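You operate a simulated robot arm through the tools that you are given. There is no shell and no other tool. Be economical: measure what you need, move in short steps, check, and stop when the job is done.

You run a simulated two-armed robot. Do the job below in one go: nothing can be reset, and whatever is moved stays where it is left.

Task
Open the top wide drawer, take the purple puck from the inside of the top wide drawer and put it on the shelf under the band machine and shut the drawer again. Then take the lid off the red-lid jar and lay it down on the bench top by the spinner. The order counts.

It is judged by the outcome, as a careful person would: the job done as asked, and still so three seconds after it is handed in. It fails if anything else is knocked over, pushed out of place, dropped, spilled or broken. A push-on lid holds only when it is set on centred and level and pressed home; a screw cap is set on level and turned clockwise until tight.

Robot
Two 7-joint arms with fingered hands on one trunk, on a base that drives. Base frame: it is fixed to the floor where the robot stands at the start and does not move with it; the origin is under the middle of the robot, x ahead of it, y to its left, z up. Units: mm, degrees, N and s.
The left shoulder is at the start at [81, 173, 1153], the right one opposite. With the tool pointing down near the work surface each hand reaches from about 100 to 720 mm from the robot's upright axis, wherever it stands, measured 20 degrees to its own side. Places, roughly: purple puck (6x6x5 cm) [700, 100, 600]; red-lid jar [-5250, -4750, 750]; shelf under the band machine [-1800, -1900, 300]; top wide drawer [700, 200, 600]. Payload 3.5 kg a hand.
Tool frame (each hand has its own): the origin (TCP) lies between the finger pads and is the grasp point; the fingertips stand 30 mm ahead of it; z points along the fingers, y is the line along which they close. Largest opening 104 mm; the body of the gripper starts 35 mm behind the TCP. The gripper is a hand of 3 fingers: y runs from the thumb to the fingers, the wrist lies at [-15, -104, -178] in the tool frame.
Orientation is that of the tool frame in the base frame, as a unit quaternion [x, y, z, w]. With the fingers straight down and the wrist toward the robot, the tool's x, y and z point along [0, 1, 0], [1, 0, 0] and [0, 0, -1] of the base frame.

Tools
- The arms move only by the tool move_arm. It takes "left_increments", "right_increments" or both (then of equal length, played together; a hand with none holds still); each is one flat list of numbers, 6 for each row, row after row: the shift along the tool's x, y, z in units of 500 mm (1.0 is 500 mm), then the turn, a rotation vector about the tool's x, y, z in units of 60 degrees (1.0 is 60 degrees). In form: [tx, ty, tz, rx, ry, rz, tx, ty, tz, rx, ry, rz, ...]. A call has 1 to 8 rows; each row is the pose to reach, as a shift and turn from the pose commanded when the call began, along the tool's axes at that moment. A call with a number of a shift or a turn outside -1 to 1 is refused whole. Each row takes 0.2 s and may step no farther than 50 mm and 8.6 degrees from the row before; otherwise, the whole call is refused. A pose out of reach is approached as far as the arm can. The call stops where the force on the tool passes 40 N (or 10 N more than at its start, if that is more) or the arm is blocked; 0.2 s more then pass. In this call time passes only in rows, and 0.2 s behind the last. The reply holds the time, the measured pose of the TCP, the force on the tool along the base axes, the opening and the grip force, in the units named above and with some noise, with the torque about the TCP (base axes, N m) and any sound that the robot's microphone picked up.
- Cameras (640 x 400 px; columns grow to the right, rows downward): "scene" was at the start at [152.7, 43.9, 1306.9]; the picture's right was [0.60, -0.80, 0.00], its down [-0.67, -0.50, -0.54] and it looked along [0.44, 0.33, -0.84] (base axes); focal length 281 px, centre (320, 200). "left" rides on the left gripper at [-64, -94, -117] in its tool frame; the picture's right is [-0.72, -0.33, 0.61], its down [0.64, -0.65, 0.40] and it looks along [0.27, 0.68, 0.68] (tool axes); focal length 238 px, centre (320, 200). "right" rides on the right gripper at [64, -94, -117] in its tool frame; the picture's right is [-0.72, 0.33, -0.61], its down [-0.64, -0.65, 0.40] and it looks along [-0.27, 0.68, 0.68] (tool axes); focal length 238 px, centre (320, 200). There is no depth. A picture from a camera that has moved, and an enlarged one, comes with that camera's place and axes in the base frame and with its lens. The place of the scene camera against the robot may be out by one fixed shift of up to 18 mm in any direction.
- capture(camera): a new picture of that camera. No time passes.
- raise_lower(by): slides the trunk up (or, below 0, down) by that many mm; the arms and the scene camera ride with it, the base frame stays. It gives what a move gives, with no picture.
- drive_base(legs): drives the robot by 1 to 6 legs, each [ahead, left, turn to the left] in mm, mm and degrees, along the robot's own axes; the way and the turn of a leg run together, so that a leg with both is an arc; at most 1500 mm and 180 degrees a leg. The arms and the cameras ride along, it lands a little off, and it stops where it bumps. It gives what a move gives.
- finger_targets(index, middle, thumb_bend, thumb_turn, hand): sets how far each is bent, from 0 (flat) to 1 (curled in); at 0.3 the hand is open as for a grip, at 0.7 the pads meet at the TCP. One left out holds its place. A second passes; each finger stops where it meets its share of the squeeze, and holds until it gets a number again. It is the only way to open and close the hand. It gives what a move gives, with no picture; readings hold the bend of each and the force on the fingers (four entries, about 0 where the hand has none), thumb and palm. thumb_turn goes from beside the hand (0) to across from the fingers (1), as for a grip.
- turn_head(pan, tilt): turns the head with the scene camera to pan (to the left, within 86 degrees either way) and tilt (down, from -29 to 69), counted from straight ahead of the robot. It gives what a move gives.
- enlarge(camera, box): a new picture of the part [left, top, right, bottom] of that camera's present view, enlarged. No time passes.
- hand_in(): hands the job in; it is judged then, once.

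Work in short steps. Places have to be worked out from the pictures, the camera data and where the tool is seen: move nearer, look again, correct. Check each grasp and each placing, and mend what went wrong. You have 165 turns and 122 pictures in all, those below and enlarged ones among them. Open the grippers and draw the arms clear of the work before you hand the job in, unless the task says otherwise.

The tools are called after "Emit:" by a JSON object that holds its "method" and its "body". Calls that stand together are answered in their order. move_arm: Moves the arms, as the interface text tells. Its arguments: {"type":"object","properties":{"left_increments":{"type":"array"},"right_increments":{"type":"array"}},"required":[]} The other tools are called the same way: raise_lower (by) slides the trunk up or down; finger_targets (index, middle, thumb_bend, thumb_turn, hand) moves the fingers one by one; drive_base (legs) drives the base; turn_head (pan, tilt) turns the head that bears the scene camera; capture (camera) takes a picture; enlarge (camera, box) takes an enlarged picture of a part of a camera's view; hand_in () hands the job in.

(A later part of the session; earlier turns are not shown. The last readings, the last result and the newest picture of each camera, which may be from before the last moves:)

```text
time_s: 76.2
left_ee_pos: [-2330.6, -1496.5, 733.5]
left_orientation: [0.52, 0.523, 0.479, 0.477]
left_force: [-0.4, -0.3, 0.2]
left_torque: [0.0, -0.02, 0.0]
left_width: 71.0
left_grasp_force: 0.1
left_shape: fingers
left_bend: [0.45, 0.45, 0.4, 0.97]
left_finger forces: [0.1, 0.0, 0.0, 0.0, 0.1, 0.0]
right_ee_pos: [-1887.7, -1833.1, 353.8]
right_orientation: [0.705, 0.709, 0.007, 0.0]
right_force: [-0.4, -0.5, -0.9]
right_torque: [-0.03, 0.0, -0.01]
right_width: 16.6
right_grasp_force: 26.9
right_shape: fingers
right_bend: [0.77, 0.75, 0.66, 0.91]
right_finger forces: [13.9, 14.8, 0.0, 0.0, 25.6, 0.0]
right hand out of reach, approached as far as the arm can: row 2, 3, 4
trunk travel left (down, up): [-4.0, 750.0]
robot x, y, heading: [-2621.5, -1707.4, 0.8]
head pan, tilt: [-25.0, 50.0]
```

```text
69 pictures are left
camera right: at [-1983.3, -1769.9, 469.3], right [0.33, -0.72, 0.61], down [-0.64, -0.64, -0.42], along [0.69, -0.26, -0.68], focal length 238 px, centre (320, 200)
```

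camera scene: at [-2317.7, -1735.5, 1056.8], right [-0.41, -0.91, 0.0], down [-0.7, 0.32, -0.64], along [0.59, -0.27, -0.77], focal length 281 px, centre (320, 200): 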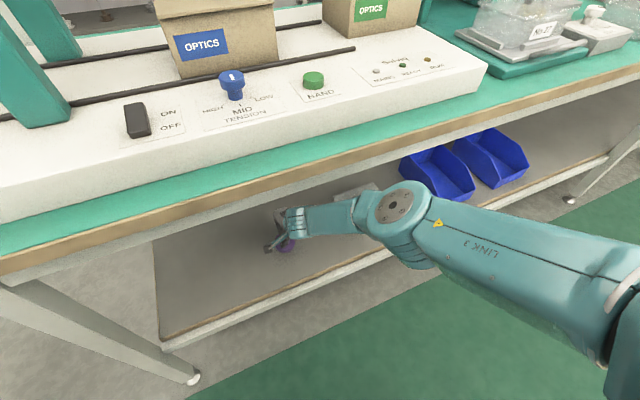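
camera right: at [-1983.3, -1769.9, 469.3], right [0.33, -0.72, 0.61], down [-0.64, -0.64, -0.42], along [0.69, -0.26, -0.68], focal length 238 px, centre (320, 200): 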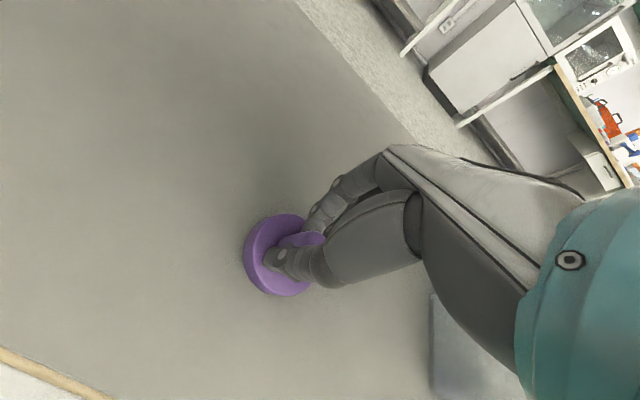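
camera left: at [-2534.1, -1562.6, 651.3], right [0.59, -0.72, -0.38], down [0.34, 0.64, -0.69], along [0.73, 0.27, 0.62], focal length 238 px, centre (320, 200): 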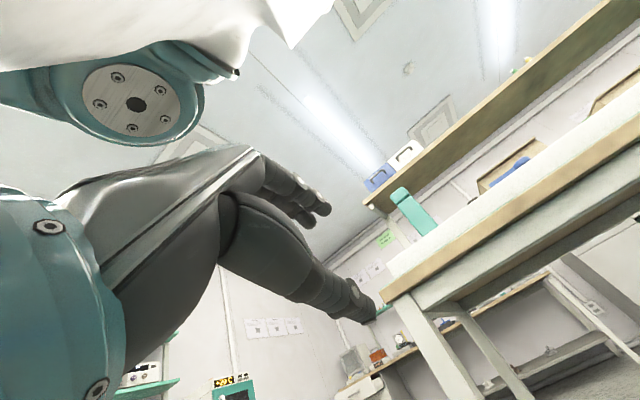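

I am at the reach limit again, so I drive 25 mm forward, draw the hand back the same amount and lower further.

Emit:
{"method": "drive_base", "body": {"legs": [[25, 0, 0]]}}

Emit:
{"method": "move_arm", "body": {"right_increments": [0, -0.03, 0, 0, 0, 0, 0, -0.05, 0, 0, 0, 0, 0, -0.05, 0.006, 0, 0, 0, 0, -0.05, 0.012, 0, 0, 0, 0, -0.05, 0.018, 0, 0, 0, 0, -0.05, 0.024, 0, 0, 0]}}

Emit:
{"method": "capture", "body": {"camera": "right"}}

Emit:
{"method": "capture", "body": {"camera": "scene"}}

```text
time_s: 77.0
left_ee_pos: [-2305.5, -1497.4, 734.3]
left_orientation: [0.519, 0.523, 0.48, 0.477]
left_force: [0.0, 0.1, -0.7]
left_torque: [-0.01, -0.02, 0.01]
left_width: 71.3
left_grasp_force: 0.0
left_shape: fingers
left_bend: [0.45, 0.45, 0.4, 0.97]
left_finger forces: [0.0, 0.1, 0.0, 0.0, 0.1, 0.0]
right_ee_pos: [-1862.7, -1831.4, 353.5]
right_orientation: [0.704, 0.71, 0.006, -0.001]
right_force: [0.4, 0.4, -1.4]
right_torque: [0.0, -0.03, 0.02]
right_width: 16.2
right_grasp_force: 27.3
right_shape: fingers
right_bend: [0.77, 0.75, 0.66, 0.91]
right_finger forces: [13.8, 14.7, 0.0, 0.0, 25.7, 0.0]
trunk travel left (down, up): [-4.0, 750.0]
robot x, y, heading: [-2594.2, -1709.9, 0.5]
head pan, tilt: [-25.0, 50.0]
```

```text
time_s: 78.4
left_ee_pos: [-2306.7, -1496.5, 734.7]
left_orientation: [0.517, 0.522, 0.481, 0.478]
left_force: [0.8, 0.5, 0.3]
left_torque: [-0.02, -0.01, 0.04]
left_width: 71.0
left_grasp_force: 0.0
left_shape: fingers
left_bend: [0.45, 0.45, 0.4, 0.97]
left_finger forces: [0.0, 0.1, 0.0, 0.1, 0.0, 0.0]
right_ee_pos: [-1886.2, -1830.2, 348.8]
right_orientation: [0.705, 0.709, 0.011, 0.002]
right_force: [-2.2, -1.1, 37.8]
right_torque: [0.62, 1.35, 0.12]
right_width: 17.0
right_grasp_force: 42.5
right_shape: fingers
right_bend: [0.77, 0.76, 0.69, 0.9]
right_finger forces: [14.1, 9.7, 0.1, 0.0, 61.7, 0.0]
trunk travel left (down, up): [-4.0, 750.0]
robot x, y, heading: [-2595.3, -1708.5, 0.7]
head pan, tilt: [-25.0, 50.0]
```

```text
68 pictures are left
camera right: at [-1982.6, -1768.2, 463.1], right [0.32, -0.72, 0.61], down [-0.64, -0.64, -0.42], along [0.7, -0.26, -0.67], focal length 238 px, centre (320, 200)
```

right: 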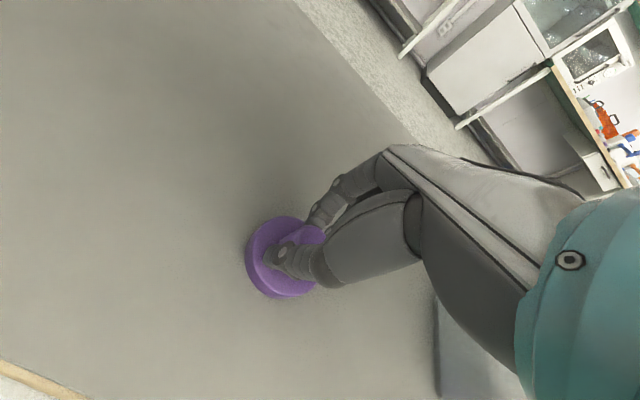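

```text
67 pictures are left
camera scene: at [-2296.6, -1734.6, 1058.5], right [-0.41, -0.91, 0.0], down [-0.7, 0.32, -0.65], along [0.59, -0.27, -0.76], focal length 281 px, centre (320, 200)
```

scene: 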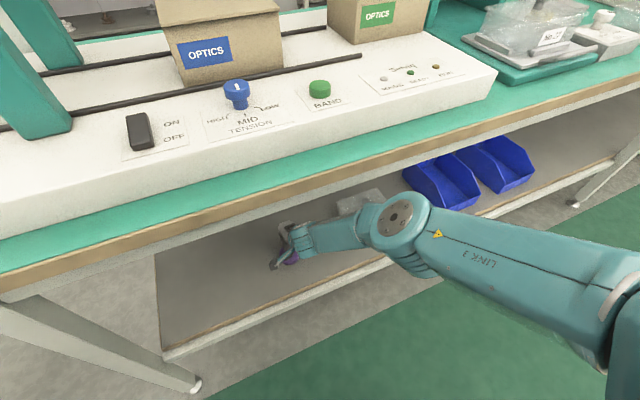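

The puck presses on the shelf with 38 N. I relieve that by a few mm and open the fingers.

Emit:
{"method": "move_arm", "body": {"right_increments": [0, 0, -0.009, 0, 0, 0]}}

Emit:
{"method": "finger_targets", "body": {"hand": "right", "index": 0.45, "middle": 0.45, "thumb_bend": 0.4}}

Emit:
{"method": "capture", "body": {"camera": "right"}}

```text
time_s: 78.8
left_ee_pos: [-2307.2, -1495.8, 733.5]
left_orientation: [0.519, 0.523, 0.479, 0.477]
left_force: [-1.0, -0.4, -1.1]
left_torque: [-0.01, 0.02, -0.02]
left_width: 70.9
left_grasp_force: 0.1
left_shape: fingers
left_bend: [0.45, 0.45, 0.4, 0.97]
left_finger forces: [0.1, 0.0, 0.0, 0.0, 0.0, 0.0]
right_ee_pos: [-1887.0, -1830.6, 348.2]
right_orientation: [0.704, 0.71, 0.008, 0.001]
right_force: [3.6, 0.7, 19.1]
right_torque: [0.36, 0.52, -0.03]
right_width: 16.3
right_grasp_force: 34.8
right_shape: fingers
right_bend: [0.77, 0.76, 0.7, 0.9]
right_finger forces: [16.9, 9.8, 0.0, 0.0, 44.5, 0.1]
trunk travel left (down, up): [-4.0, 750.0]
robot x, y, heading: [-2596.8, -1708.5, 0.5]
head pan, tilt: [-25.0, 50.0]
```

```text
time_s: 79.8
left_ee_pos: [-2305.2, -1497.5, 733.5]
left_orientation: [0.519, 0.523, 0.479, 0.477]
left_force: [-0.3, 0.2, 0.9]
left_torque: [-0.02, -0.03, 0.0]
left_width: 71.2
left_grasp_force: 0.0
left_shape: fingers
left_bend: [0.45, 0.45, 0.4, 0.97]
left_finger forces: [0.1, 0.1, 0.0, 0.0, 0.0, 0.0]
right_ee_pos: [-1888.6, -1829.1, 345.2]
right_orientation: [0.704, 0.71, 0.007, -0.001]
right_force: [-0.2, -0.3, 0.8]
right_torque: [0.0, 0.0, 0.03]
right_width: 71.1
right_grasp_force: 0.1
right_shape: fingers
right_bend: [0.45, 0.45, 0.4, 0.97]
right_finger forces: [0.1, 0.0, 0.0, 0.1, 0.0, 0.1]
trunk travel left (down, up): [-4.0, 750.0]
robot x, y, heading: [-2598.9, -1706.0, 0.6]
head pan, tilt: [-25.0, 50.0]
```

```text
66 pictures are left
camera right: at [-1984.4, -1768.6, 461.6], right [0.33, -0.72, 0.61], down [-0.64, -0.64, -0.42], along [0.69, -0.26, -0.68], focal length 238 px, centre (320, 200)
```

right: 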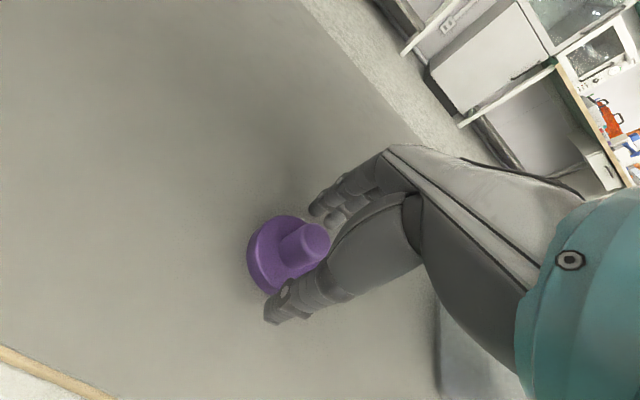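

The puck stands on the shelf. I lift the open hand clear of the knob.

Emit:
{"method": "move_arm", "body": {"right_increments": [0, 0, -0.04, 0, 0, 0, 0, 0, -0.09, 0, 0, 0, 0, 0, -0.14, 0, 0, 0]}}

Emit:
{"method": "capture", "body": {"camera": "right"}}

Emit:
{"method": "capture", "body": {"camera": "scene"}}

```text
time_s: 80.8
left_ee_pos: [-2307.4, -1496.3, 736.7]
left_orientation: [0.519, 0.523, 0.479, 0.477]
left_force: [0.0, -0.6, 0.5]
left_torque: [0.0, 0.01, -0.01]
left_width: 71.2
left_grasp_force: 0.0
left_shape: fingers
left_bend: [0.45, 0.45, 0.4, 0.97]
left_finger forces: [0.0, 0.0, 0.0, 0.0, 0.1, 0.1]
right_ee_pos: [-1923.7, -1824.4, 387.0]
right_orientation: [0.698, 0.716, -0.015, -0.022]
right_force: [-0.5, -0.6, -0.1]
right_torque: [0.0, -0.01, -0.01]
right_width: 71.3
right_grasp_force: 0.1
right_shape: fingers
right_bend: [0.45, 0.45, 0.4, 0.97]
right_finger forces: [0.1, 0.0, 0.0, 0.1, 0.0, 0.1]
trunk travel left (down, up): [-4.0, 750.0]
robot x, y, heading: [-2598.4, -1707.0, 0.2]
head pan, tilt: [-25.0, 50.0]
stopped in row 3 (right hand): the arm was blocked; the commanded pose is now the measured one
```

```text
65 pictures are left
camera right: at [-2013.2, -1763.4, 508.4], right [0.38, -0.72, 0.59], down [-0.66, -0.65, -0.38], along [0.65, -0.24, -0.72], focal length 238 px, centre (320, 200)
```

right: 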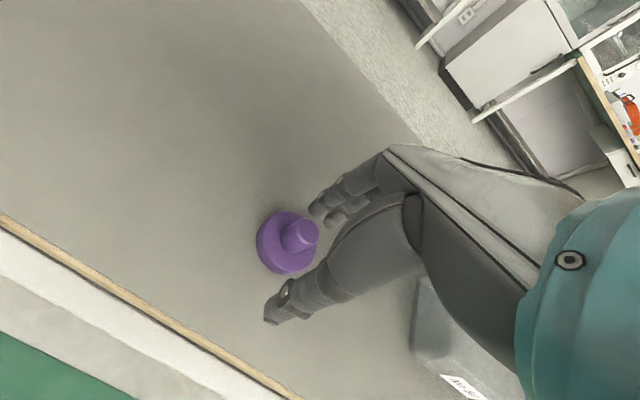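

```text
64 pictures are left
camera scene: at [-2296.3, -1734.3, 1058.4], right [-0.41, -0.91, 0.0], down [-0.7, 0.32, -0.64], along [0.59, -0.27, -0.77], focal length 281 px, centre (320, 200)
```

scene: 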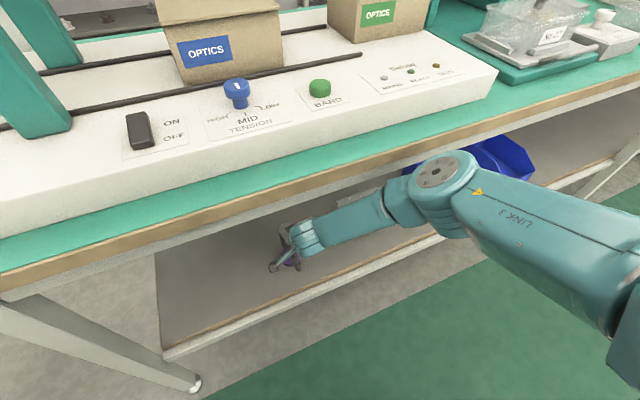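

The elbow met the bench edge while lifting; the fingertips are just above the knob. I back off 12 mm, then raise the trunk so the whole arm comes up.

Emit:
{"method": "drive_base", "body": {"legs": [[-12, 0, 0]]}}

Emit:
{"method": "capture", "body": {"camera": "right"}}

Emit:
{"method": "enlarge", "body": {"camera": "scene", "box": [230, 180, 390, 300]}}

```text
time_s: 81.6
left_ee_pos: [-2319.2, -1495.7, 733.9]
left_orientation: [0.519, 0.524, 0.479, 0.476]
left_force: [-0.4, -0.6, -1.1]
left_torque: [0.0, -0.01, -0.02]
left_width: 71.3
left_grasp_force: 0.2
left_shape: fingers
left_bend: [0.45, 0.45, 0.4, 0.97]
left_finger forces: [0.1, 0.0, 0.1, 0.0, 0.0, 0.0]
right_ee_pos: [-1934.2, -1826.1, 387.2]
right_orientation: [0.699, 0.715, -0.014, -0.022]
right_force: [0.3, -1.1, 0.7]
right_torque: [-0.01, -0.03, -0.02]
right_width: 71.5
right_grasp_force: 0.1
right_shape: fingers
right_bend: [0.45, 0.45, 0.4, 0.97]
right_finger forces: [0.0, 0.0, 0.0, 0.1, 0.0, 0.1]
trunk travel left (down, up): [-4.0, 750.0]
robot x, y, heading: [-2610.9, -1707.2, 0.7]
head pan, tilt: [-25.0, 50.0]
```

```text
63 pictures are left
camera right: at [-2022.9, -1764.1, 507.9], right [0.37, -0.72, 0.59], down [-0.66, -0.65, -0.38], along [0.65, -0.24, -0.71], focal length 238 px, centre (320, 200)
```

right: 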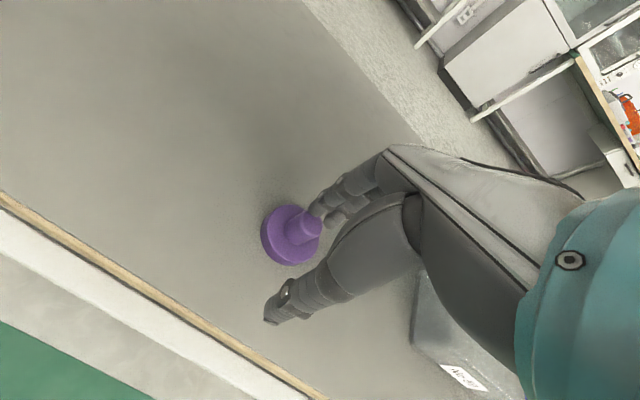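

```text
3.33 times, centred on (310, 240) of scene
camera zoom: at [-2307.1, -1734.3, 1057.0], right [-0.41, -0.91, 0.0], down [-0.7, 0.32, -0.64], along [0.59, -0.27, -0.77], focal length 937 px, centre (353, 67)
```

zoom: 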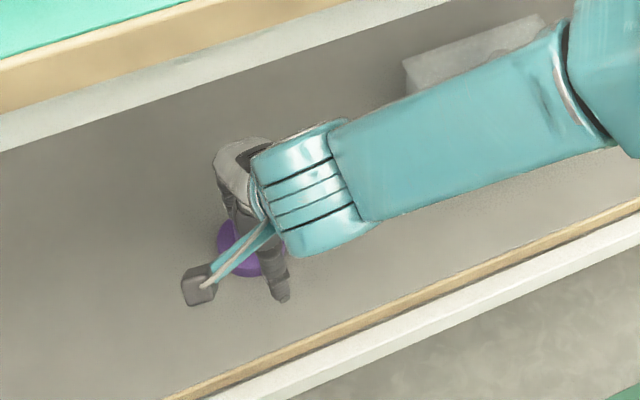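

Now the fingers hover right over the knob without contact. I raise the trunk 40 mm to gain clearance.

Emit:
{"method": "raise_lower", "body": {"by": 40}}

Emit:
{"method": "capture", "body": {"camera": "right"}}

```text
time_s: 82.4
left_ee_pos: [-2319.6, -1496.4, 774.8]
left_orientation: [0.52, 0.523, 0.479, 0.477]
left_force: [-1.3, 0.3, 0.3]
left_torque: [-0.02, -0.01, -0.01]
left_width: 71.1
left_grasp_force: 0.0
left_shape: fingers
left_bend: [0.45, 0.45, 0.4, 0.97]
left_finger forces: [0.1, 0.0, 0.0, 0.1, 0.0, 0.1]
right_ee_pos: [-1932.7, -1825.5, 426.9]
right_orientation: [0.698, 0.716, -0.014, -0.023]
right_force: [0.9, -0.7, -1.6]
right_torque: [-0.02, 0.02, 0.03]
right_width: 71.3
right_grasp_force: 0.0
right_shape: fingers
right_bend: [0.45, 0.45, 0.4, 0.97]
right_finger forces: [0.0, 0.0, 0.1, 0.0, 0.1, 0.0]
trunk travel left (down, up): [-44.0, 710.0]
robot x, y, heading: [-2611.6, -1706.9, 0.6]
head pan, tilt: [-25.0, 50.0]
```

```text
61 pictures are left
camera right: at [-2023.0, -1764.1, 546.9], right [0.37, -0.72, 0.59], down [-0.66, -0.65, -0.38], along [0.65, -0.24, -0.72], focal length 238 px, centre (320, 200)
```

right: 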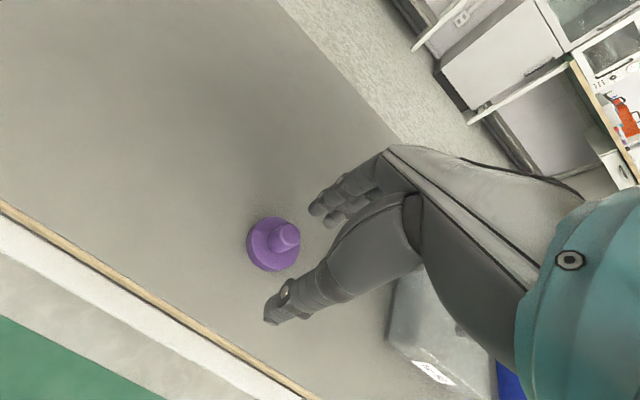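

Clear. I drive back out of the bench and look at the shelf.

Emit:
{"method": "drive_base", "body": {"legs": [[-350, 0, 0]]}}

Emit:
{"method": "turn_head", "body": {"pan": -5, "tilt": 35}}

Emit:
{"method": "capture", "body": {"camera": "scene"}}

```text
time_s: 84.6
left_ee_pos: [-2666.5, -1498.2, 774.9]
left_orientation: [0.517, 0.525, 0.481, 0.475]
left_force: [-0.6, -0.1, -0.1]
left_torque: [0.02, -0.02, -0.01]
left_width: 71.3
left_grasp_force: 0.1
left_shape: fingers
left_bend: [0.45, 0.45, 0.4, 0.97]
left_finger forces: [0.1, 0.0, 0.1, 0.0, 0.0, 0.0]
right_ee_pos: [-2277.5, -1825.1, 426.6]
right_orientation: [0.696, 0.718, -0.014, -0.022]
right_force: [-0.3, 0.3, -0.5]
right_torque: [-0.02, 0.04, -0.01]
right_width: 71.3
right_grasp_force: 0.2
right_shape: fingers
right_bend: [0.45, 0.45, 0.4, 0.97]
right_finger forces: [0.1, 0.0, 0.1, 0.0, 0.0, 0.1]
trunk travel left (down, up): [-44.0, 710.0]
robot x, y, heading: [-2957.7, -1711.9, 0.9]
head pan, tilt: [-25.0, 50.0]
```

```text
time_s: 85.5
left_ee_pos: [-2665.4, -1498.4, 773.5]
left_orientation: [0.517, 0.525, 0.481, 0.475]
left_force: [-0.1, 0.0, -0.2]
left_torque: [-0.01, -0.01, 0.02]
left_width: 71.2
left_grasp_force: 0.1
left_shape: fingers
left_bend: [0.45, 0.45, 0.4, 0.97]
left_finger forces: [0.1, 0.0, 0.0, 0.0, 0.1, 0.1]
right_ee_pos: [-2277.8, -1826.0, 426.6]
right_orientation: [0.695, 0.718, -0.013, -0.022]
right_force: [0.2, -0.6, 0.4]
right_torque: [-0.01, 0.05, 0.01]
right_width: 71.5
right_grasp_force: 0.0
right_shape: fingers
right_bend: [0.45, 0.45, 0.4, 0.97]
right_finger forces: [0.0, 0.1, 0.0, 0.0, 0.0, 0.1]
trunk travel left (down, up): [-44.0, 710.0]
robot x, y, heading: [-2956.6, -1713.2, 0.8]
head pan, tilt: [-5.0, 35.0]
```

```text
60 pictures are left
camera scene: at [-2659.7, -1712.4, 1121.7], right [-0.07, -1.0, 0.0], down [-0.57, 0.04, -0.82], along [0.82, -0.06, -0.57], focal length 281 px, centre (320, 200)
```

scene: 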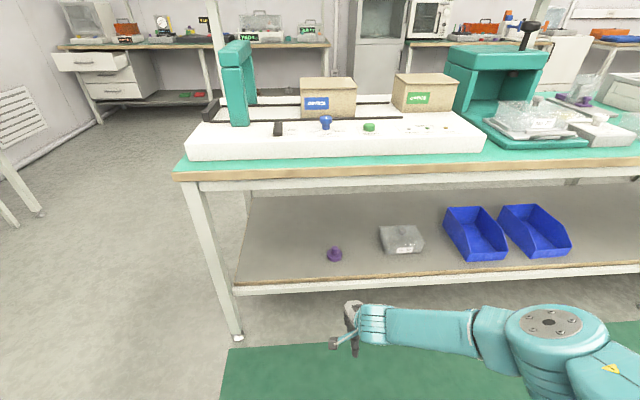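

The puck stands on the shelf under the machine; the drawer is still open in the distance. I raise the trunk and tuck the right arm for travel.

Emit:
{"method": "raise_lower", "body": {"by": 105}}

Emit:
{"method": "move_arm", "body": {"right_increments": [0, -0.06, -0.07, 0, 0, 0, 0, -0.12, -0.14, 0, 0, 0, 0.01, -0.18, -0.21, 0, 0, 0, 0.02, -0.24, -0.28, 0, 0, 0, 0.03, -0.3, -0.35, 0, 0, 0, 0.04, -0.36, -0.42, 0, 0, 0, 0.05, -0.42, -0.49, 0, 0, 0, 0.06, -0.48, -0.56, 0, 0, 0]}}

Emit:
{"method": "move_arm", "body": {"right_increments": [0, -0.05, -0.08, 0, 0, 0, 0, -0.1, -0.16, 0, 0, 0, 0, -0.14, -0.24, 0, 0, 0]}}

Emit:
{"method": "capture", "body": {"camera": "scene"}}

```text
time_s: 86.8
left_ee_pos: [-2666.0, -1498.8, 878.3]
left_orientation: [0.518, 0.525, 0.48, 0.474]
left_force: [-0.7, 0.1, -0.4]
left_torque: [-0.03, 0.01, -0.01]
left_width: 71.3
left_grasp_force: 0.0
left_shape: fingers
left_bend: [0.45, 0.45, 0.4, 0.97]
left_finger forces: [0.0, 0.0, 0.0, 0.0, 0.1, 0.1]
right_ee_pos: [-2276.8, -1825.7, 530.8]
right_orientation: [0.696, 0.718, -0.013, -0.021]
right_force: [0.2, 0.2, -0.7]
right_torque: [-0.01, 0.0, -0.02]
right_width: 71.5
right_grasp_force: 0.2
right_shape: fingers
right_bend: [0.45, 0.45, 0.4, 0.97]
right_finger forces: [0.2, 0.0, 0.0, 0.1, 0.0, 0.1]
trunk travel left (down, up): [-149.0, 605.0]
robot x, y, heading: [-2955.3, -1712.7, 1.1]
head pan, tilt: [-5.0, 35.0]
```

```text
time_s: 88.6
left_ee_pos: [-2666.2, -1498.9, 879.5]
left_orientation: [0.518, 0.525, 0.48, 0.475]
left_force: [-0.3, -1.0, 0.2]
left_torque: [0.02, 0.01, 0.0]
left_width: 71.0
left_grasp_force: 0.1
left_shape: fingers
left_bend: [0.45, 0.45, 0.4, 0.97]
left_finger forces: [0.0, 0.0, 0.0, 0.1, 0.0, 0.1]
right_ee_pos: [-2504.2, -1804.9, 824.5]
right_orientation: [0.696, 0.717, -0.015, -0.021]
right_force: [-0.5, 0.7, -0.1]
right_torque: [-0.01, 0.01, 0.02]
right_width: 71.1
right_grasp_force: 0.0
right_shape: fingers
right_bend: [0.45, 0.45, 0.4, 0.97]
right_finger forces: [0.1, 0.1, 0.0, 0.0, 0.0, 0.1]
trunk travel left (down, up): [-149.0, 605.0]
robot x, y, heading: [-2953.5, -1710.5, 0.7]
head pan, tilt: [-5.0, 35.0]
```

```text
time_s: 89.4
left_ee_pos: [-2666.3, -1499.5, 878.7]
left_orientation: [0.517, 0.525, 0.481, 0.475]
left_force: [0.6, -0.2, -0.6]
left_torque: [0.02, -0.03, 0.01]
left_width: 71.1
left_grasp_force: 0.0
left_shape: fingers
left_bend: [0.45, 0.45, 0.4, 0.97]
left_finger forces: [0.1, 0.0, 0.1, 0.0, 0.0, 0.0]
right_ee_pos: [-2558.1, -1803.9, 952.2]
right_orientation: [0.696, 0.718, -0.016, -0.022]
right_force: [-0.6, -0.3, 0.3]
right_torque: [0.0, -0.02, 0.05]
right_width: 71.4
right_grasp_force: 0.1
right_shape: fingers
right_bend: [0.45, 0.45, 0.4, 0.97]
right_finger forces: [0.0, 0.0, 0.1, 0.1, 0.0, 0.1]
right hand out of reach, approached as far as the arm can: row 2, 3
trunk travel left (down, up): [-149.0, 605.0]
robot x, y, heading: [-2952.2, -1712.1, 1.2]
head pan, tilt: [-5.0, 35.0]
```

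```text
59 pictures are left
camera scene: at [-2722.0, -1713.4, 1233.6], right [-0.07, -1.0, 0.0], down [-0.57, 0.04, -0.82], along [0.82, -0.06, -0.57], focal length 281 px, centre (320, 200)
```

scene: 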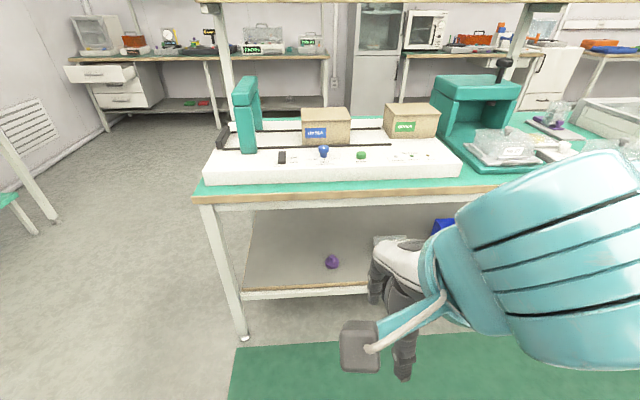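

I drive back the same way: out to the aisle, along it, and then over to face the drawer.

Emit:
{"method": "drive_base", "body": {"legs": [[0, 1030, -1.2], [1200, 0, 0], [1140, 0, 0], [0, 680, 0]]}}

Emit:
{"method": "turn_head", "body": {"pan": 10, "tilt": 35}}

Emit:
{"method": "capture", "body": {"camera": "scene"}}

```text
time_s: 109.2
left_ee_pos: [-249.4, 64.0, 878.9]
left_orientation: [0.546, 0.495, 0.454, 0.502]
left_force: [0.2, -0.5, -0.7]
left_torque: [0.01, -0.01, -0.01]
left_width: 71.0
left_grasp_force: 0.2
left_shape: fingers
left_bend: [0.45, 0.45, 0.4, 0.97]
left_finger forces: [0.1, 0.0, 0.0, 0.0, 0.0, 0.1]
right_ee_pos: [-176.5, -253.0, 953.3]
right_orientation: [0.736, 0.677, -0.014, -0.022]
right_force: [0.1, -0.1, -0.6]
right_torque: [-0.01, -0.02, -0.01]
right_width: 71.0
right_grasp_force: 0.0
right_shape: fingers
right_bend: [0.45, 0.45, 0.4, 0.97]
right_finger forces: [0.1, 0.0, 0.0, 0.0, 0.1, 0.0]
trunk travel left (down, up): [-149.0, 605.0]
robot x, y, heading: [-562.4, -119.4, -5.9]
head pan, tilt: [-5.0, 35.0]
```

```text
time_s: 110.0
left_ee_pos: [-250.0, 63.3, 879.4]
left_orientation: [0.546, 0.495, 0.453, 0.501]
left_force: [-0.2, -0.2, 1.2]
left_torque: [-0.02, 0.02, 0.0]
left_width: 71.2
left_grasp_force: 0.1
left_shape: fingers
left_bend: [0.45, 0.45, 0.4, 0.97]
left_finger forces: [0.0, 0.0, 0.0, 0.0, 0.1, 0.0]
right_ee_pos: [-178.8, -252.0, 952.7]
right_orientation: [0.736, 0.677, -0.014, -0.022]
right_force: [0.0, -0.9, -0.6]
right_torque: [0.02, -0.04, 0.0]
right_width: 71.5
right_grasp_force: 0.0
right_shape: fingers
right_bend: [0.45, 0.45, 0.4, 0.97]
right_finger forces: [0.0, 0.0, 0.1, 0.0, 0.0, 0.0]
trunk travel left (down, up): [-149.0, 605.0]
robot x, y, heading: [-562.4, -116.7, -5.9]
head pan, tilt: [10.0, 35.0]
```

```text
58 pictures are left
camera scene: at [-329.0, -120.4, 1233.5], right [0.08, -1.0, 0.0], down [-0.57, -0.04, -0.82], along [0.82, 0.06, -0.57], focal length 281 px, centre (320, 200)
```

scene: 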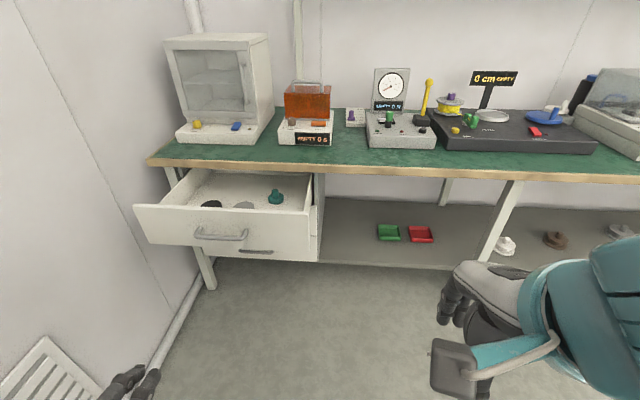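

The drawer is open with the other things in place. I square up to it, make a fist with the left hand and lower it to push below the handle bar.

Emit:
{"method": "drive_base", "body": {"legs": [[0, 117, 5.9]]}}

Emit:
{"method": "finger_targets", "body": {"hand": "left", "index": 0.85, "middle": 0.85, "thumb_bend": 0.75}}

Emit:
{"method": "move_arm", "body": {"left_increments": [0, -0.059, 0.033, 0, 0, 0, 0, -0.118, 0.066, 0, 0, 0, 0, -0.177, 0.099, 0, 0, 0, 0, -0.236, 0.132, 0, 0, 0, 0, -0.295, 0.165, 0, 0, 0, 0, -0.354, 0.198, 0, 0, 0, 0, -0.413, 0.231, 0, 0, 0, 0, -0.472, 0.264, 0, 0, 0]}}

Emit:
{"method": "capture", "body": {"camera": "left"}}

Emit:
{"method": "capture", "body": {"camera": "scene"}}

```text
time_s: 111.2
left_ee_pos: [-263.9, 209.0, 878.0]
left_orientation: [0.521, 0.521, 0.477, 0.479]
left_force: [-0.8, 0.1, 0.0]
left_torque: [-0.01, -0.01, 0.01]
left_width: 71.2
left_grasp_force: 0.1
left_shape: fingers
left_bend: [0.45, 0.45, 0.4, 0.97]
left_finger forces: [0.0, 0.0, 0.0, 0.1, 0.0, 0.0]
right_ee_pos: [-160.9, -98.4, 953.0]
right_orientation: [0.702, 0.712, -0.015, -0.022]
right_force: [-0.6, 0.4, -0.1]
right_torque: [0.01, 0.02, 0.0]
right_width: 71.3
right_grasp_force: 0.0
right_shape: fingers
right_bend: [0.45, 0.45, 0.4, 0.97]
right_finger forces: [0.1, 0.0, 0.0, 0.0, 0.0, 0.0]
trunk travel left (down, up): [-149.0, 605.0]
robot x, y, heading: [-560.1, -2.7, 0.1]
head pan, tilt: [10.0, 35.0]
```

```text
time_s: 112.2
left_ee_pos: [-263.2, 208.0, 878.9]
left_orientation: [0.522, 0.522, 0.477, 0.478]
left_force: [0.1, 0.6, -0.3]
left_torque: [0.01, -0.04, 0.0]
left_width: 0.0
left_grasp_force: 0.0
left_shape: fingers
left_bend: [0.77, 0.85, 0.71, 0.97]
left_finger forces: [0.1, 0.0, 0.1, 0.1, 0.0, 0.1]
right_ee_pos: [-160.9, -99.1, 952.9]
right_orientation: [0.702, 0.711, -0.015, -0.022]
right_force: [0.2, -0.6, -0.3]
right_torque: [0.0, 0.0, 0.04]
right_width: 71.2
right_grasp_force: 0.1
right_shape: fingers
right_bend: [0.45, 0.45, 0.4, 0.97]
right_finger forces: [0.1, 0.0, 0.0, 0.1, 0.1, 0.0]
trunk travel left (down, up): [-149.0, 605.0]
robot x, y, heading: [-557.4, 0.2, 0.3]
head pan, tilt: [10.0, 35.0]
```

```text
time_s: 114.0
left_ee_pos: [-153.4, 206.3, 631.9]
left_orientation: [0.522, 0.52, 0.477, 0.479]
left_force: [0.2, -0.4, 0.6]
left_torque: [0.01, 0.0, 0.02]
left_width: 0.0
left_grasp_force: 0.0
left_shape: fingers
left_bend: [0.77, 0.85, 0.71, 0.97]
left_finger forces: [0.1, 0.0, 0.1, 0.1, 0.0, 0.1]
right_ee_pos: [-160.9, -99.9, 951.9]
right_orientation: [0.702, 0.711, -0.014, -0.022]
right_force: [-0.4, 0.2, 0.6]
right_torque: [0.01, 0.01, 0.01]
right_width: 71.4
right_grasp_force: 0.1
right_shape: fingers
right_bend: [0.45, 0.45, 0.4, 0.97]
right_finger forces: [0.0, 0.1, 0.0, 0.0, 0.0, 0.1]
trunk travel left (down, up): [-149.0, 605.0]
robot x, y, heading: [-555.8, 4.8, 0.2]
head pan, tilt: [10.0, 35.0]
```

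```text
57 pictures are left
camera left: at [-277.1, 143.1, 548.4], right [0.58, -0.72, -0.38], down [0.35, 0.64, -0.69], along [0.74, 0.27, 0.62], focal length 238 px, centre (320, 200)
```

left: 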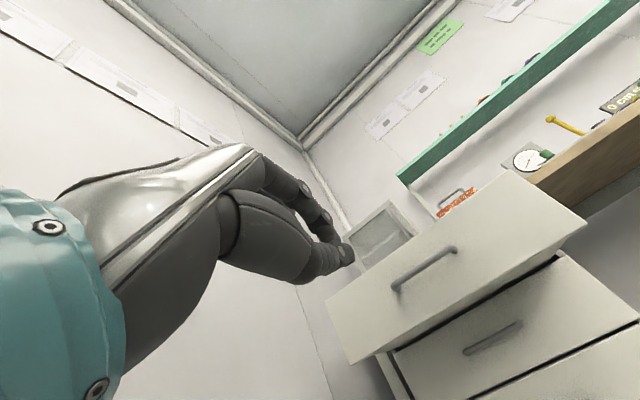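

```text
56 pictures are left
camera scene: at [-323.6, 17.0, 1233.4], right [0.17, -0.98, 0.0], down [-0.56, -0.1, -0.82], along [0.81, 0.14, -0.57], focal length 281 px, centre (320, 200)
```

scene: 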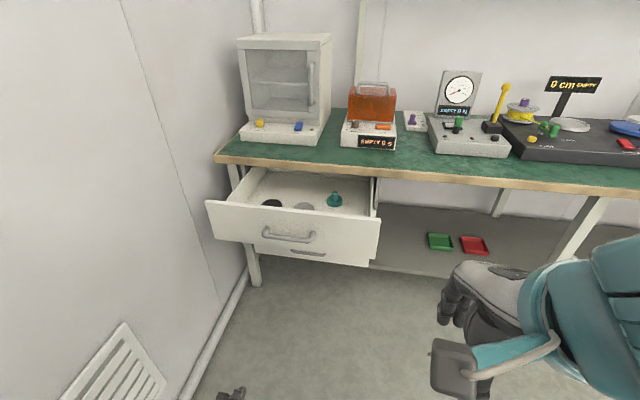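

The fist is lined up below the bar. I drive forward to just short of the drawer and check.

Emit:
{"method": "drive_base", "body": {"legs": [[370, 0, 0]]}}

Emit:
{"method": "capture", "body": {"camera": "left"}}

```text
time_s: 116.4
left_ee_pos: [217.5, 208.7, 631.5]
left_orientation: [0.521, 0.522, 0.478, 0.478]
left_force: [0.9, -0.6, -0.3]
left_torque: [0.0, -0.02, -0.01]
left_width: 0.0
left_grasp_force: 0.0
left_shape: fingers
left_bend: [0.77, 0.85, 0.71, 0.97]
left_finger forces: [0.1, 0.1, 0.0, 0.0, 0.1, 0.1]
right_ee_pos: [210.1, -98.1, 952.3]
right_orientation: [0.7, 0.713, -0.015, -0.022]
right_force: [0.1, 0.2, -0.5]
right_torque: [0.01, 0.03, 0.02]
right_width: 71.3
right_grasp_force: 0.0
right_shape: fingers
right_bend: [0.45, 0.45, 0.4, 0.97]
right_finger forces: [0.0, 0.0, 0.0, 0.0, 0.1, 0.1]
trunk travel left (down, up): [-149.0, 605.0]
robot x, y, heading: [-184.4, -0.5, 0.1]
head pan, tilt: [10.0, 35.0]
```

```text
55 pictures are left
camera left: at [94.1, 144.9, 548.6], right [0.58, -0.72, -0.38], down [0.35, 0.64, -0.69], along [0.74, 0.27, 0.62], focal length 238 px, centre (320, 200)
```

left: 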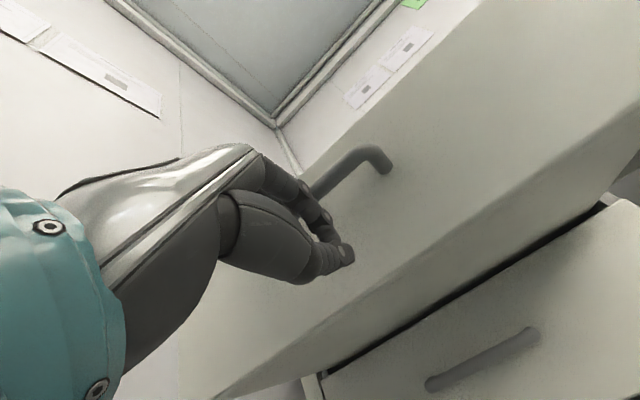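

The fist is under the bar and close to the face. I drive forward to push the drawer in.

Emit:
{"method": "drive_base", "body": {"legs": [[150, 0, 0]]}}

Emit:
{"method": "capture", "body": {"camera": "left"}}

Emit:
{"method": "turn_head", "body": {"pan": 25, "tilt": 55}}

Emit:
{"method": "capture", "body": {"camera": "scene"}}

```text
time_s: 117.8
left_ee_pos: [365.1, 208.5, 630.5]
left_orientation: [0.521, 0.521, 0.477, 0.479]
left_force: [-0.2, 0.1, -1.1]
left_torque: [0.0, -0.03, 0.04]
left_width: 0.0
left_grasp_force: 0.5
left_shape: fingers
left_bend: [0.78, 0.85, 0.71, 0.97]
left_finger forces: [0.0, 1.1, 0.1, 0.0, 0.0, 0.0]
right_ee_pos: [358.7, -97.5, 953.2]
right_orientation: [0.701, 0.712, -0.016, -0.022]
right_force: [0.1, 1.1, -0.4]
right_torque: [0.03, 0.0, 0.02]
right_width: 71.2
right_grasp_force: 0.1
right_shape: fingers
right_bend: [0.45, 0.45, 0.4, 0.97]
right_finger forces: [0.0, 0.0, 0.0, 0.1, 0.0, 0.0]
trunk travel left (down, up): [-149.0, 605.0]
robot x, y, heading: [-35.4, 3.9, 0.0]
head pan, tilt: [10.0, 35.0]
```

```text
54 pictures are left
camera left: at [242.4, 145.4, 548.8], right [0.58, -0.72, -0.38], down [0.35, 0.64, -0.69], along [0.73, 0.27, 0.62], focal length 238 px, centre (320, 200)
```

left: 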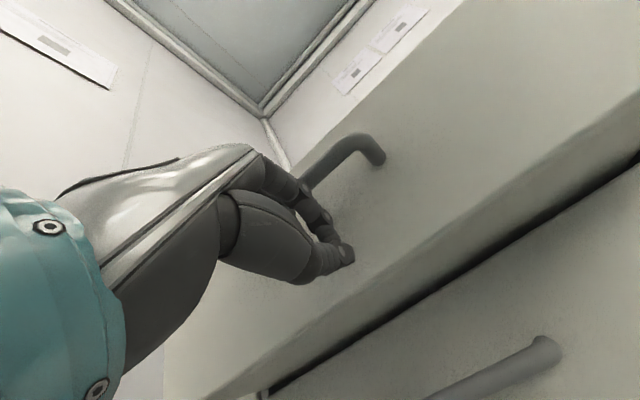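

```text
time_s: 118.6
left_ee_pos: [365.6, 208.3, 631.6]
left_orientation: [0.521, 0.521, 0.478, 0.478]
left_force: [-1.0, -0.2, -0.5]
left_torque: [0.04, -0.05, 0.01]
left_width: 0.0
left_grasp_force: 0.9
left_shape: fingers
left_bend: [0.78, 0.85, 0.71, 0.97]
left_finger forces: [0.0, 1.0, 0.0, 0.0, 0.0, 0.0]
right_ee_pos: [358.1, -96.0, 953.0]
right_orientation: [0.702, 0.712, -0.014, -0.022]
right_force: [0.1, 0.3, 0.4]
right_torque: [-0.04, 0.0, -0.02]
right_width: 71.4
right_grasp_force: 0.0
right_shape: fingers
right_bend: [0.45, 0.45, 0.4, 0.97]
right_finger forces: [0.0, 0.0, 0.0, 0.0, 0.0, 0.0]
trunk travel left (down, up): [-149.0, 605.0]
robot x, y, heading: [-37.9, 2.5, 0.3]
head pan, tilt: [25.0, 55.0]
```

```text
53 pictures are left
camera scene: at [174.5, 34.2, 1205.3], right [0.43, -0.91, 0.0], down [-0.74, -0.35, -0.57], along [0.52, 0.24, -0.82], focal length 281 px, centre (320, 200)
```

scene: 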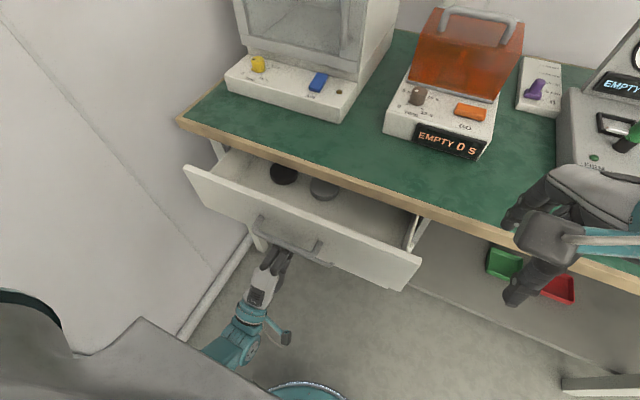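

Closing well, with about 140 mm left. I drive another 70 mm, then finish with the arm where force is sensed.

Emit:
{"method": "drive_base", "body": {"legs": [[80, 0, 0]]}}

Emit:
{"method": "move_arm", "body": {"left_increments": [0, 0.002, 0.03, 0, 0, 0, 0, 0.004, 0.06, 0, 0, 0, 0, 0.006, 0.08, 0, 0, 0, 0, 0.008, 0.1, 0, 0, 0, 0, 0.01, 0.12, 0, 0, 0, 0, 0.012, 0.14, 0, 0, 0]}}

Emit:
{"method": "capture", "body": {"camera": "scene"}}

```text
time_s: 119.7
left_ee_pos: [447.0, 209.7, 631.4]
left_orientation: [0.52, 0.521, 0.478, 0.479]
left_force: [0.2, 0.6, -0.2]
left_torque: [-0.04, -0.03, -0.01]
left_width: 0.0
left_grasp_force: 0.2
left_shape: fingers
left_bend: [0.78, 0.85, 0.71, 0.97]
left_finger forces: [0.1, 0.4, 0.1, 0.1, 0.1, 0.1]
right_ee_pos: [439.9, -94.7, 953.3]
right_orientation: [0.701, 0.712, -0.015, -0.022]
right_force: [0.2, 0.4, -0.4]
right_torque: [-0.01, 0.02, -0.01]
right_width: 71.2
right_grasp_force: 0.0
right_shape: fingers
right_bend: [0.45, 0.45, 0.4, 0.97]
right_finger forces: [0.0, 0.0, 0.0, 0.0, 0.1, 0.0]
trunk travel left (down, up): [-149.0, 605.0]
robot x, y, heading: [42.0, 1.0, 0.1]
head pan, tilt: [25.0, 55.0]
```

```text
time_s: 120.6
left_ee_pos: [487.6, 209.7, 628.2]
left_orientation: [0.522, 0.522, 0.476, 0.478]
left_force: [-14.6, 0.8, 3.7]
left_torque: [-0.03, 0.09, -0.12]
left_width: 0.0
left_grasp_force: 13.2
left_shape: fingers
left_bend: [0.78, 0.85, 0.73, 0.97]
left_finger forces: [0.0, 0.0, 0.1, 0.0, 27.1, 0.0]
right_ee_pos: [438.5, -94.8, 952.6]
right_orientation: [0.7, 0.713, -0.014, -0.023]
right_force: [-0.1, 0.0, -0.2]
right_torque: [0.04, 0.02, -0.02]
right_width: 71.2
right_grasp_force: 0.1
right_shape: fingers
right_bend: [0.45, 0.45, 0.4, 0.97]
right_finger forces: [0.0, 0.0, 0.1, 0.1, 0.1, 0.0]
trunk travel left (down, up): [-149.0, 605.0]
robot x, y, heading: [44.3, 2.0, 0.1]
head pan, tilt: [25.0, 55.0]
stopped in row 4 (left hand): the force on the tool passed its limit at 49 N (the readings are from after the stop); the commanded pose is now the measured one
```

```text
52 pictures are left
camera scene: at [254.4, 34.8, 1205.4], right [0.43, -0.9, 0.0], down [-0.74, -0.35, -0.57], along [0.52, 0.25, -0.82], focal length 281 px, centre (320, 200)
```

scene: 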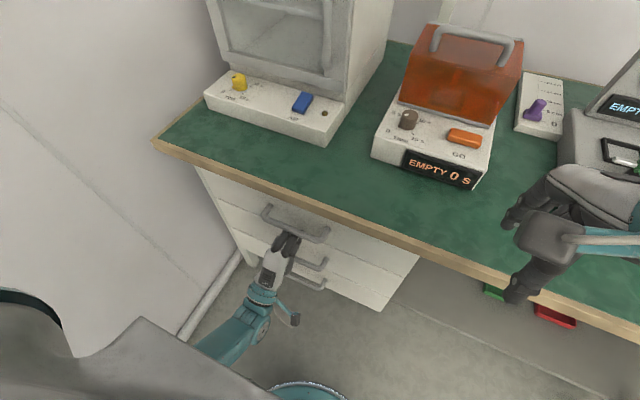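

It stopped at 49 N and the drawer looks closed. I back the hand away a little and check that its face is flush.

Emit:
{"method": "move_arm", "body": {"left_increments": [0, -0.005, -0.06, 0, 0, 0, 0, -0.01, -0.12, 0, 0, 0]}}

Emit:
{"method": "capture", "body": {"camera": "left"}}

Emit:
{"method": "enlarge", "body": {"camera": "scene", "box": [180, 140, 440, 320]}}

```text
time_s: 121.2
left_ee_pos: [428.8, 211.1, 628.6]
left_orientation: [0.522, 0.523, 0.476, 0.477]
left_force: [0.7, -0.1, -0.2]
left_torque: [-0.01, 0.03, 0.02]
left_width: 0.0
left_grasp_force: 0.1
left_shape: fingers
left_bend: [0.79, 0.85, 0.71, 0.97]
left_finger forces: [0.0, 0.0, 0.0, 0.0, 0.0, 0.0]
right_ee_pos: [438.9, -95.7, 952.1]
right_orientation: [0.701, 0.713, -0.015, -0.022]
right_force: [-0.3, 0.4, -0.2]
right_torque: [-0.01, -0.02, -0.02]
right_width: 71.2
right_grasp_force: 0.0
right_shape: fingers
right_bend: [0.45, 0.45, 0.4, 0.97]
right_finger forces: [0.0, 0.1, 0.0, 0.0, 0.1, 0.0]
trunk travel left (down, up): [-149.0, 605.0]
robot x, y, heading: [42.1, -1.5, 0.5]
head pan, tilt: [25.0, 55.0]
```

```text
51 pictures are left
camera left: at [305.2, 147.9, 546.3], right [0.58, -0.72, -0.38], down [0.34, 0.64, -0.69], along [0.74, 0.27, 0.62], focal length 238 px, centre (320, 200)
```

left: 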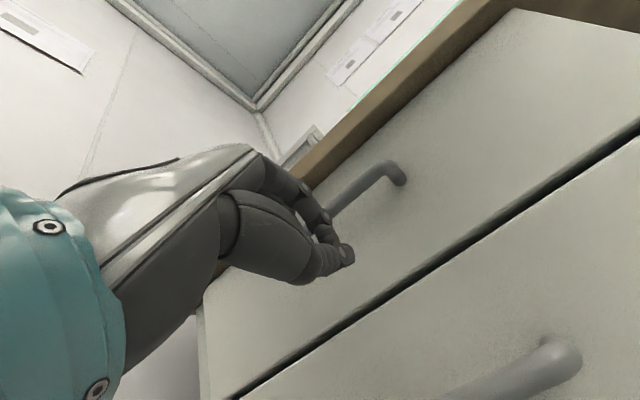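

```text
2.22 times, centred on (310, 230) of scene
camera zoom: at [255.1, 34.9, 1205.2], right [0.43, -0.9, 0.0], down [-0.74, -0.35, -0.57], along [0.52, 0.24, -0.82], focal length 624 px, centre (342, 133)
```

zoom: 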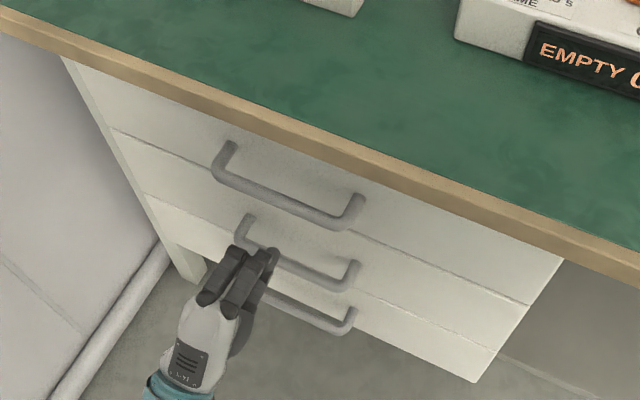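

The drawer is shut flush. I tuck the left arm and drive back toward the aisle west of the middle bench to find the jar.

Emit:
{"method": "move_arm", "body": {"left_increments": [0, 0.06, -0.033, 0, 0, 0, 0, 0.12, -0.066, 0, 0, 0, 0, 0.18, -0.099, 0, 0, 0, 0, 0.24, -0.132, 0, 0, 0, 0, 0.3, -0.165, 0, 0, 0, 0, 0.36, -0.198, 0, 0, 0, 0, 0.42, -0.231, 0, 0, 0, 0, 0.48, -0.26, 0, 0, 0]}}

Emit:
{"method": "drive_base", "body": {"legs": [[-600, 0, 0], [0, -700, 0], [0, 0, 180], [1100, 0, 0], [1100, 0, 0]]}}

Emit:
{"method": "turn_head", "body": {"pan": 40, "tilt": 15}}

Emit:
{"method": "capture", "body": {"camera": "scene"}}

```text
time_s: 123.0
left_ee_pos: [319.8, 211.5, 876.7]
left_orientation: [0.522, 0.522, 0.477, 0.477]
left_force: [-0.4, -0.4, -0.4]
left_torque: [0.0, -0.03, 0.0]
left_width: 1.2
left_grasp_force: 0.0
left_shape: fingers
left_bend: [0.81, 0.85, 0.7, 0.97]
left_finger forces: [0.0, 0.0, 0.0, 0.0, 0.0, 0.1]
right_ee_pos: [440.2, -96.0, 953.1]
right_orientation: [0.701, 0.713, -0.015, -0.022]
right_force: [0.0, -0.2, -0.1]
right_torque: [0.03, 0.01, 0.0]
right_width: 71.3
right_grasp_force: 0.1
right_shape: fingers
right_bend: [0.45, 0.45, 0.4, 0.97]
right_finger forces: [0.0, 0.1, 0.1, 0.1, 0.0, 0.0]
trunk travel left (down, up): [-149.0, 605.0]
robot x, y, heading: [42.1, -0.0, 0.2]
head pan, tilt: [25.0, 55.0]
```

```text
time_s: 147.9
left_ee_pos: [-3052.6, -1038.9, 877.5]
left_orientation: [0.536, -0.508, -0.465, 0.489]
left_force: [-0.1, -0.6, 0.9]
left_torque: [0.02, 0.02, -0.02]
left_width: 8.4
left_grasp_force: 0.1
left_shape: fingers
left_bend: [0.84, 0.85, 0.69, 0.97]
left_finger forces: [0.0, 0.1, 0.0, 0.0, 0.0, 0.0]
right_ee_pos: [-3187.1, -738.8, 952.7]
right_orientation: [0.731, -0.682, 0.022, -0.016]
right_force: [0.0, 0.5, 0.5]
right_torque: [0.0, -0.04, -0.03]
right_width: 71.4
right_grasp_force: 0.0
right_shape: fingers
right_bend: [0.45, 0.45, 0.4, 0.97]
right_finger forces: [0.0, 0.0, 0.0, 0.1, 0.0, 0.0]
trunk travel left (down, up): [-149.0, 605.0]
robot x, y, heading: [-2786.5, -818.1, -177.0]
head pan, tilt: [25.0, 55.0]
```

```text
time_s: 149.0
left_ee_pos: [-3051.5, -1037.9, 878.0]
left_orientation: [0.536, -0.508, -0.465, 0.489]
left_force: [-0.4, -0.4, -0.3]
left_torque: [-0.01, -0.01, 0.01]
left_width: 8.4
left_grasp_force: 0.0
left_shape: fingers
left_bend: [0.84, 0.85, 0.69, 0.97]
left_finger forces: [0.1, 0.0, 0.0, 0.0, 0.0, 0.1]
right_ee_pos: [-3186.1, -738.6, 953.0]
right_orientation: [0.731, -0.682, 0.021, -0.016]
right_force: [0.1, 0.0, 0.6]
right_torque: [0.01, 0.01, 0.01]
right_width: 71.2
right_grasp_force: 0.0
right_shape: fingers
right_bend: [0.45, 0.45, 0.4, 0.97]
right_finger forces: [0.0, 0.0, 0.0, 0.1, 0.0, 0.1]
trunk travel left (down, up): [-149.0, 605.0]
robot x, y, heading: [-2784.9, -813.3, -176.7]
head pan, tilt: [40.0, 15.0]
```

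```text
49 pictures are left
camera scene: at [-2985.7, -884.8, 1265.4], right [-0.68, 0.73, 0.0], down [0.19, 0.18, -0.97], along [-0.7, -0.66, -0.26], focal length 281 px, centre (320, 200)
```

scene: 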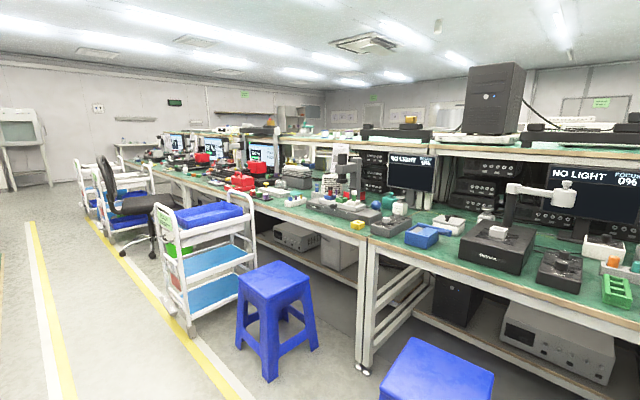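

The monitor bench is double sided, with its near edge around x -4150, and the jar is toward its far end. I drive down the clear aisle and look again.

Emit:
{"method": "drive_base", "body": {"legs": [[0, 0, 87], [1300, 50, 0], [1300, 0, 0]]}}

Emit:
{"method": "turn_head", "body": {"pan": -35, "tilt": 15}}

Emit:
{"method": "capture", "body": {"camera": "scene"}}

```text
time_s: 165.2
left_ee_pos: [-2480.7, -3658.0, 878.3]
left_orientation: [0.738, 0.01, 0.008, 0.674]
left_force: [0.0, -0.2, -0.2]
left_torque: [-0.05, -0.02, -0.02]
left_width: 8.4
left_grasp_force: 0.1
left_shape: fingers
left_bend: [0.84, 0.85, 0.69, 0.97]
left_finger forces: [0.0, 0.0, 0.0, 0.1, 0.0, 0.1]
right_ee_pos: [-2781.8, -3783.3, 952.7]
right_orientation: [0.999, 0.02, 0.005, -0.026]
right_force: [-0.7, 0.0, 0.7]
right_torque: [0.0, 0.0, 0.0]
right_width: 71.3
right_grasp_force: 0.1
right_shape: fingers
right_bend: [0.45, 0.45, 0.4, 0.97]
right_finger forces: [0.1, 0.0, 0.1, 0.0, 0.1, 0.1]
trunk travel left (down, up): [-149.0, 605.0]
robot x, y, heading: [-2699.5, -3383.2, -88.2]
head pan, tilt: [40.0, 15.0]
```

```text
time_s: 166.7
left_ee_pos: [-2479.1, -3657.3, 878.4]
left_orientation: [0.738, 0.009, 0.007, 0.674]
left_force: [0.5, -0.2, 0.2]
left_torque: [-0.01, 0.04, 0.0]
left_width: 8.6
left_grasp_force: 0.0
left_shape: fingers
left_bend: [0.84, 0.85, 0.69, 0.97]
left_finger forces: [0.0, 0.0, 0.0, 0.0, 0.1, 0.0]
right_ee_pos: [-2783.3, -3783.2, 953.2]
right_orientation: [0.999, 0.021, 0.005, -0.027]
right_force: [0.3, -0.8, -0.2]
right_torque: [-0.03, 0.0, 0.0]
right_width: 71.4
right_grasp_force: 0.0
right_shape: fingers
right_bend: [0.45, 0.45, 0.4, 0.97]
right_finger forces: [0.0, 0.0, 0.0, 0.1, 0.0, 0.0]
trunk travel left (down, up): [-149.0, 605.0]
robot x, y, heading: [-2696.3, -3383.7, -88.6]
head pan, tilt: [-35.0, 15.0]
```

```text
48 pictures are left
camera scene: at [-2735.3, -3600.6, 1265.4], right [-0.84, 0.55, 0.0], down [0.14, 0.22, -0.97], along [-0.53, -0.81, -0.26], focal length 281 px, centre (320, 200)
```

scene: 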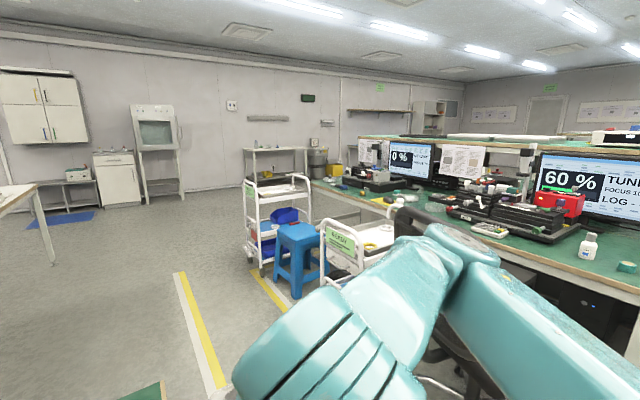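

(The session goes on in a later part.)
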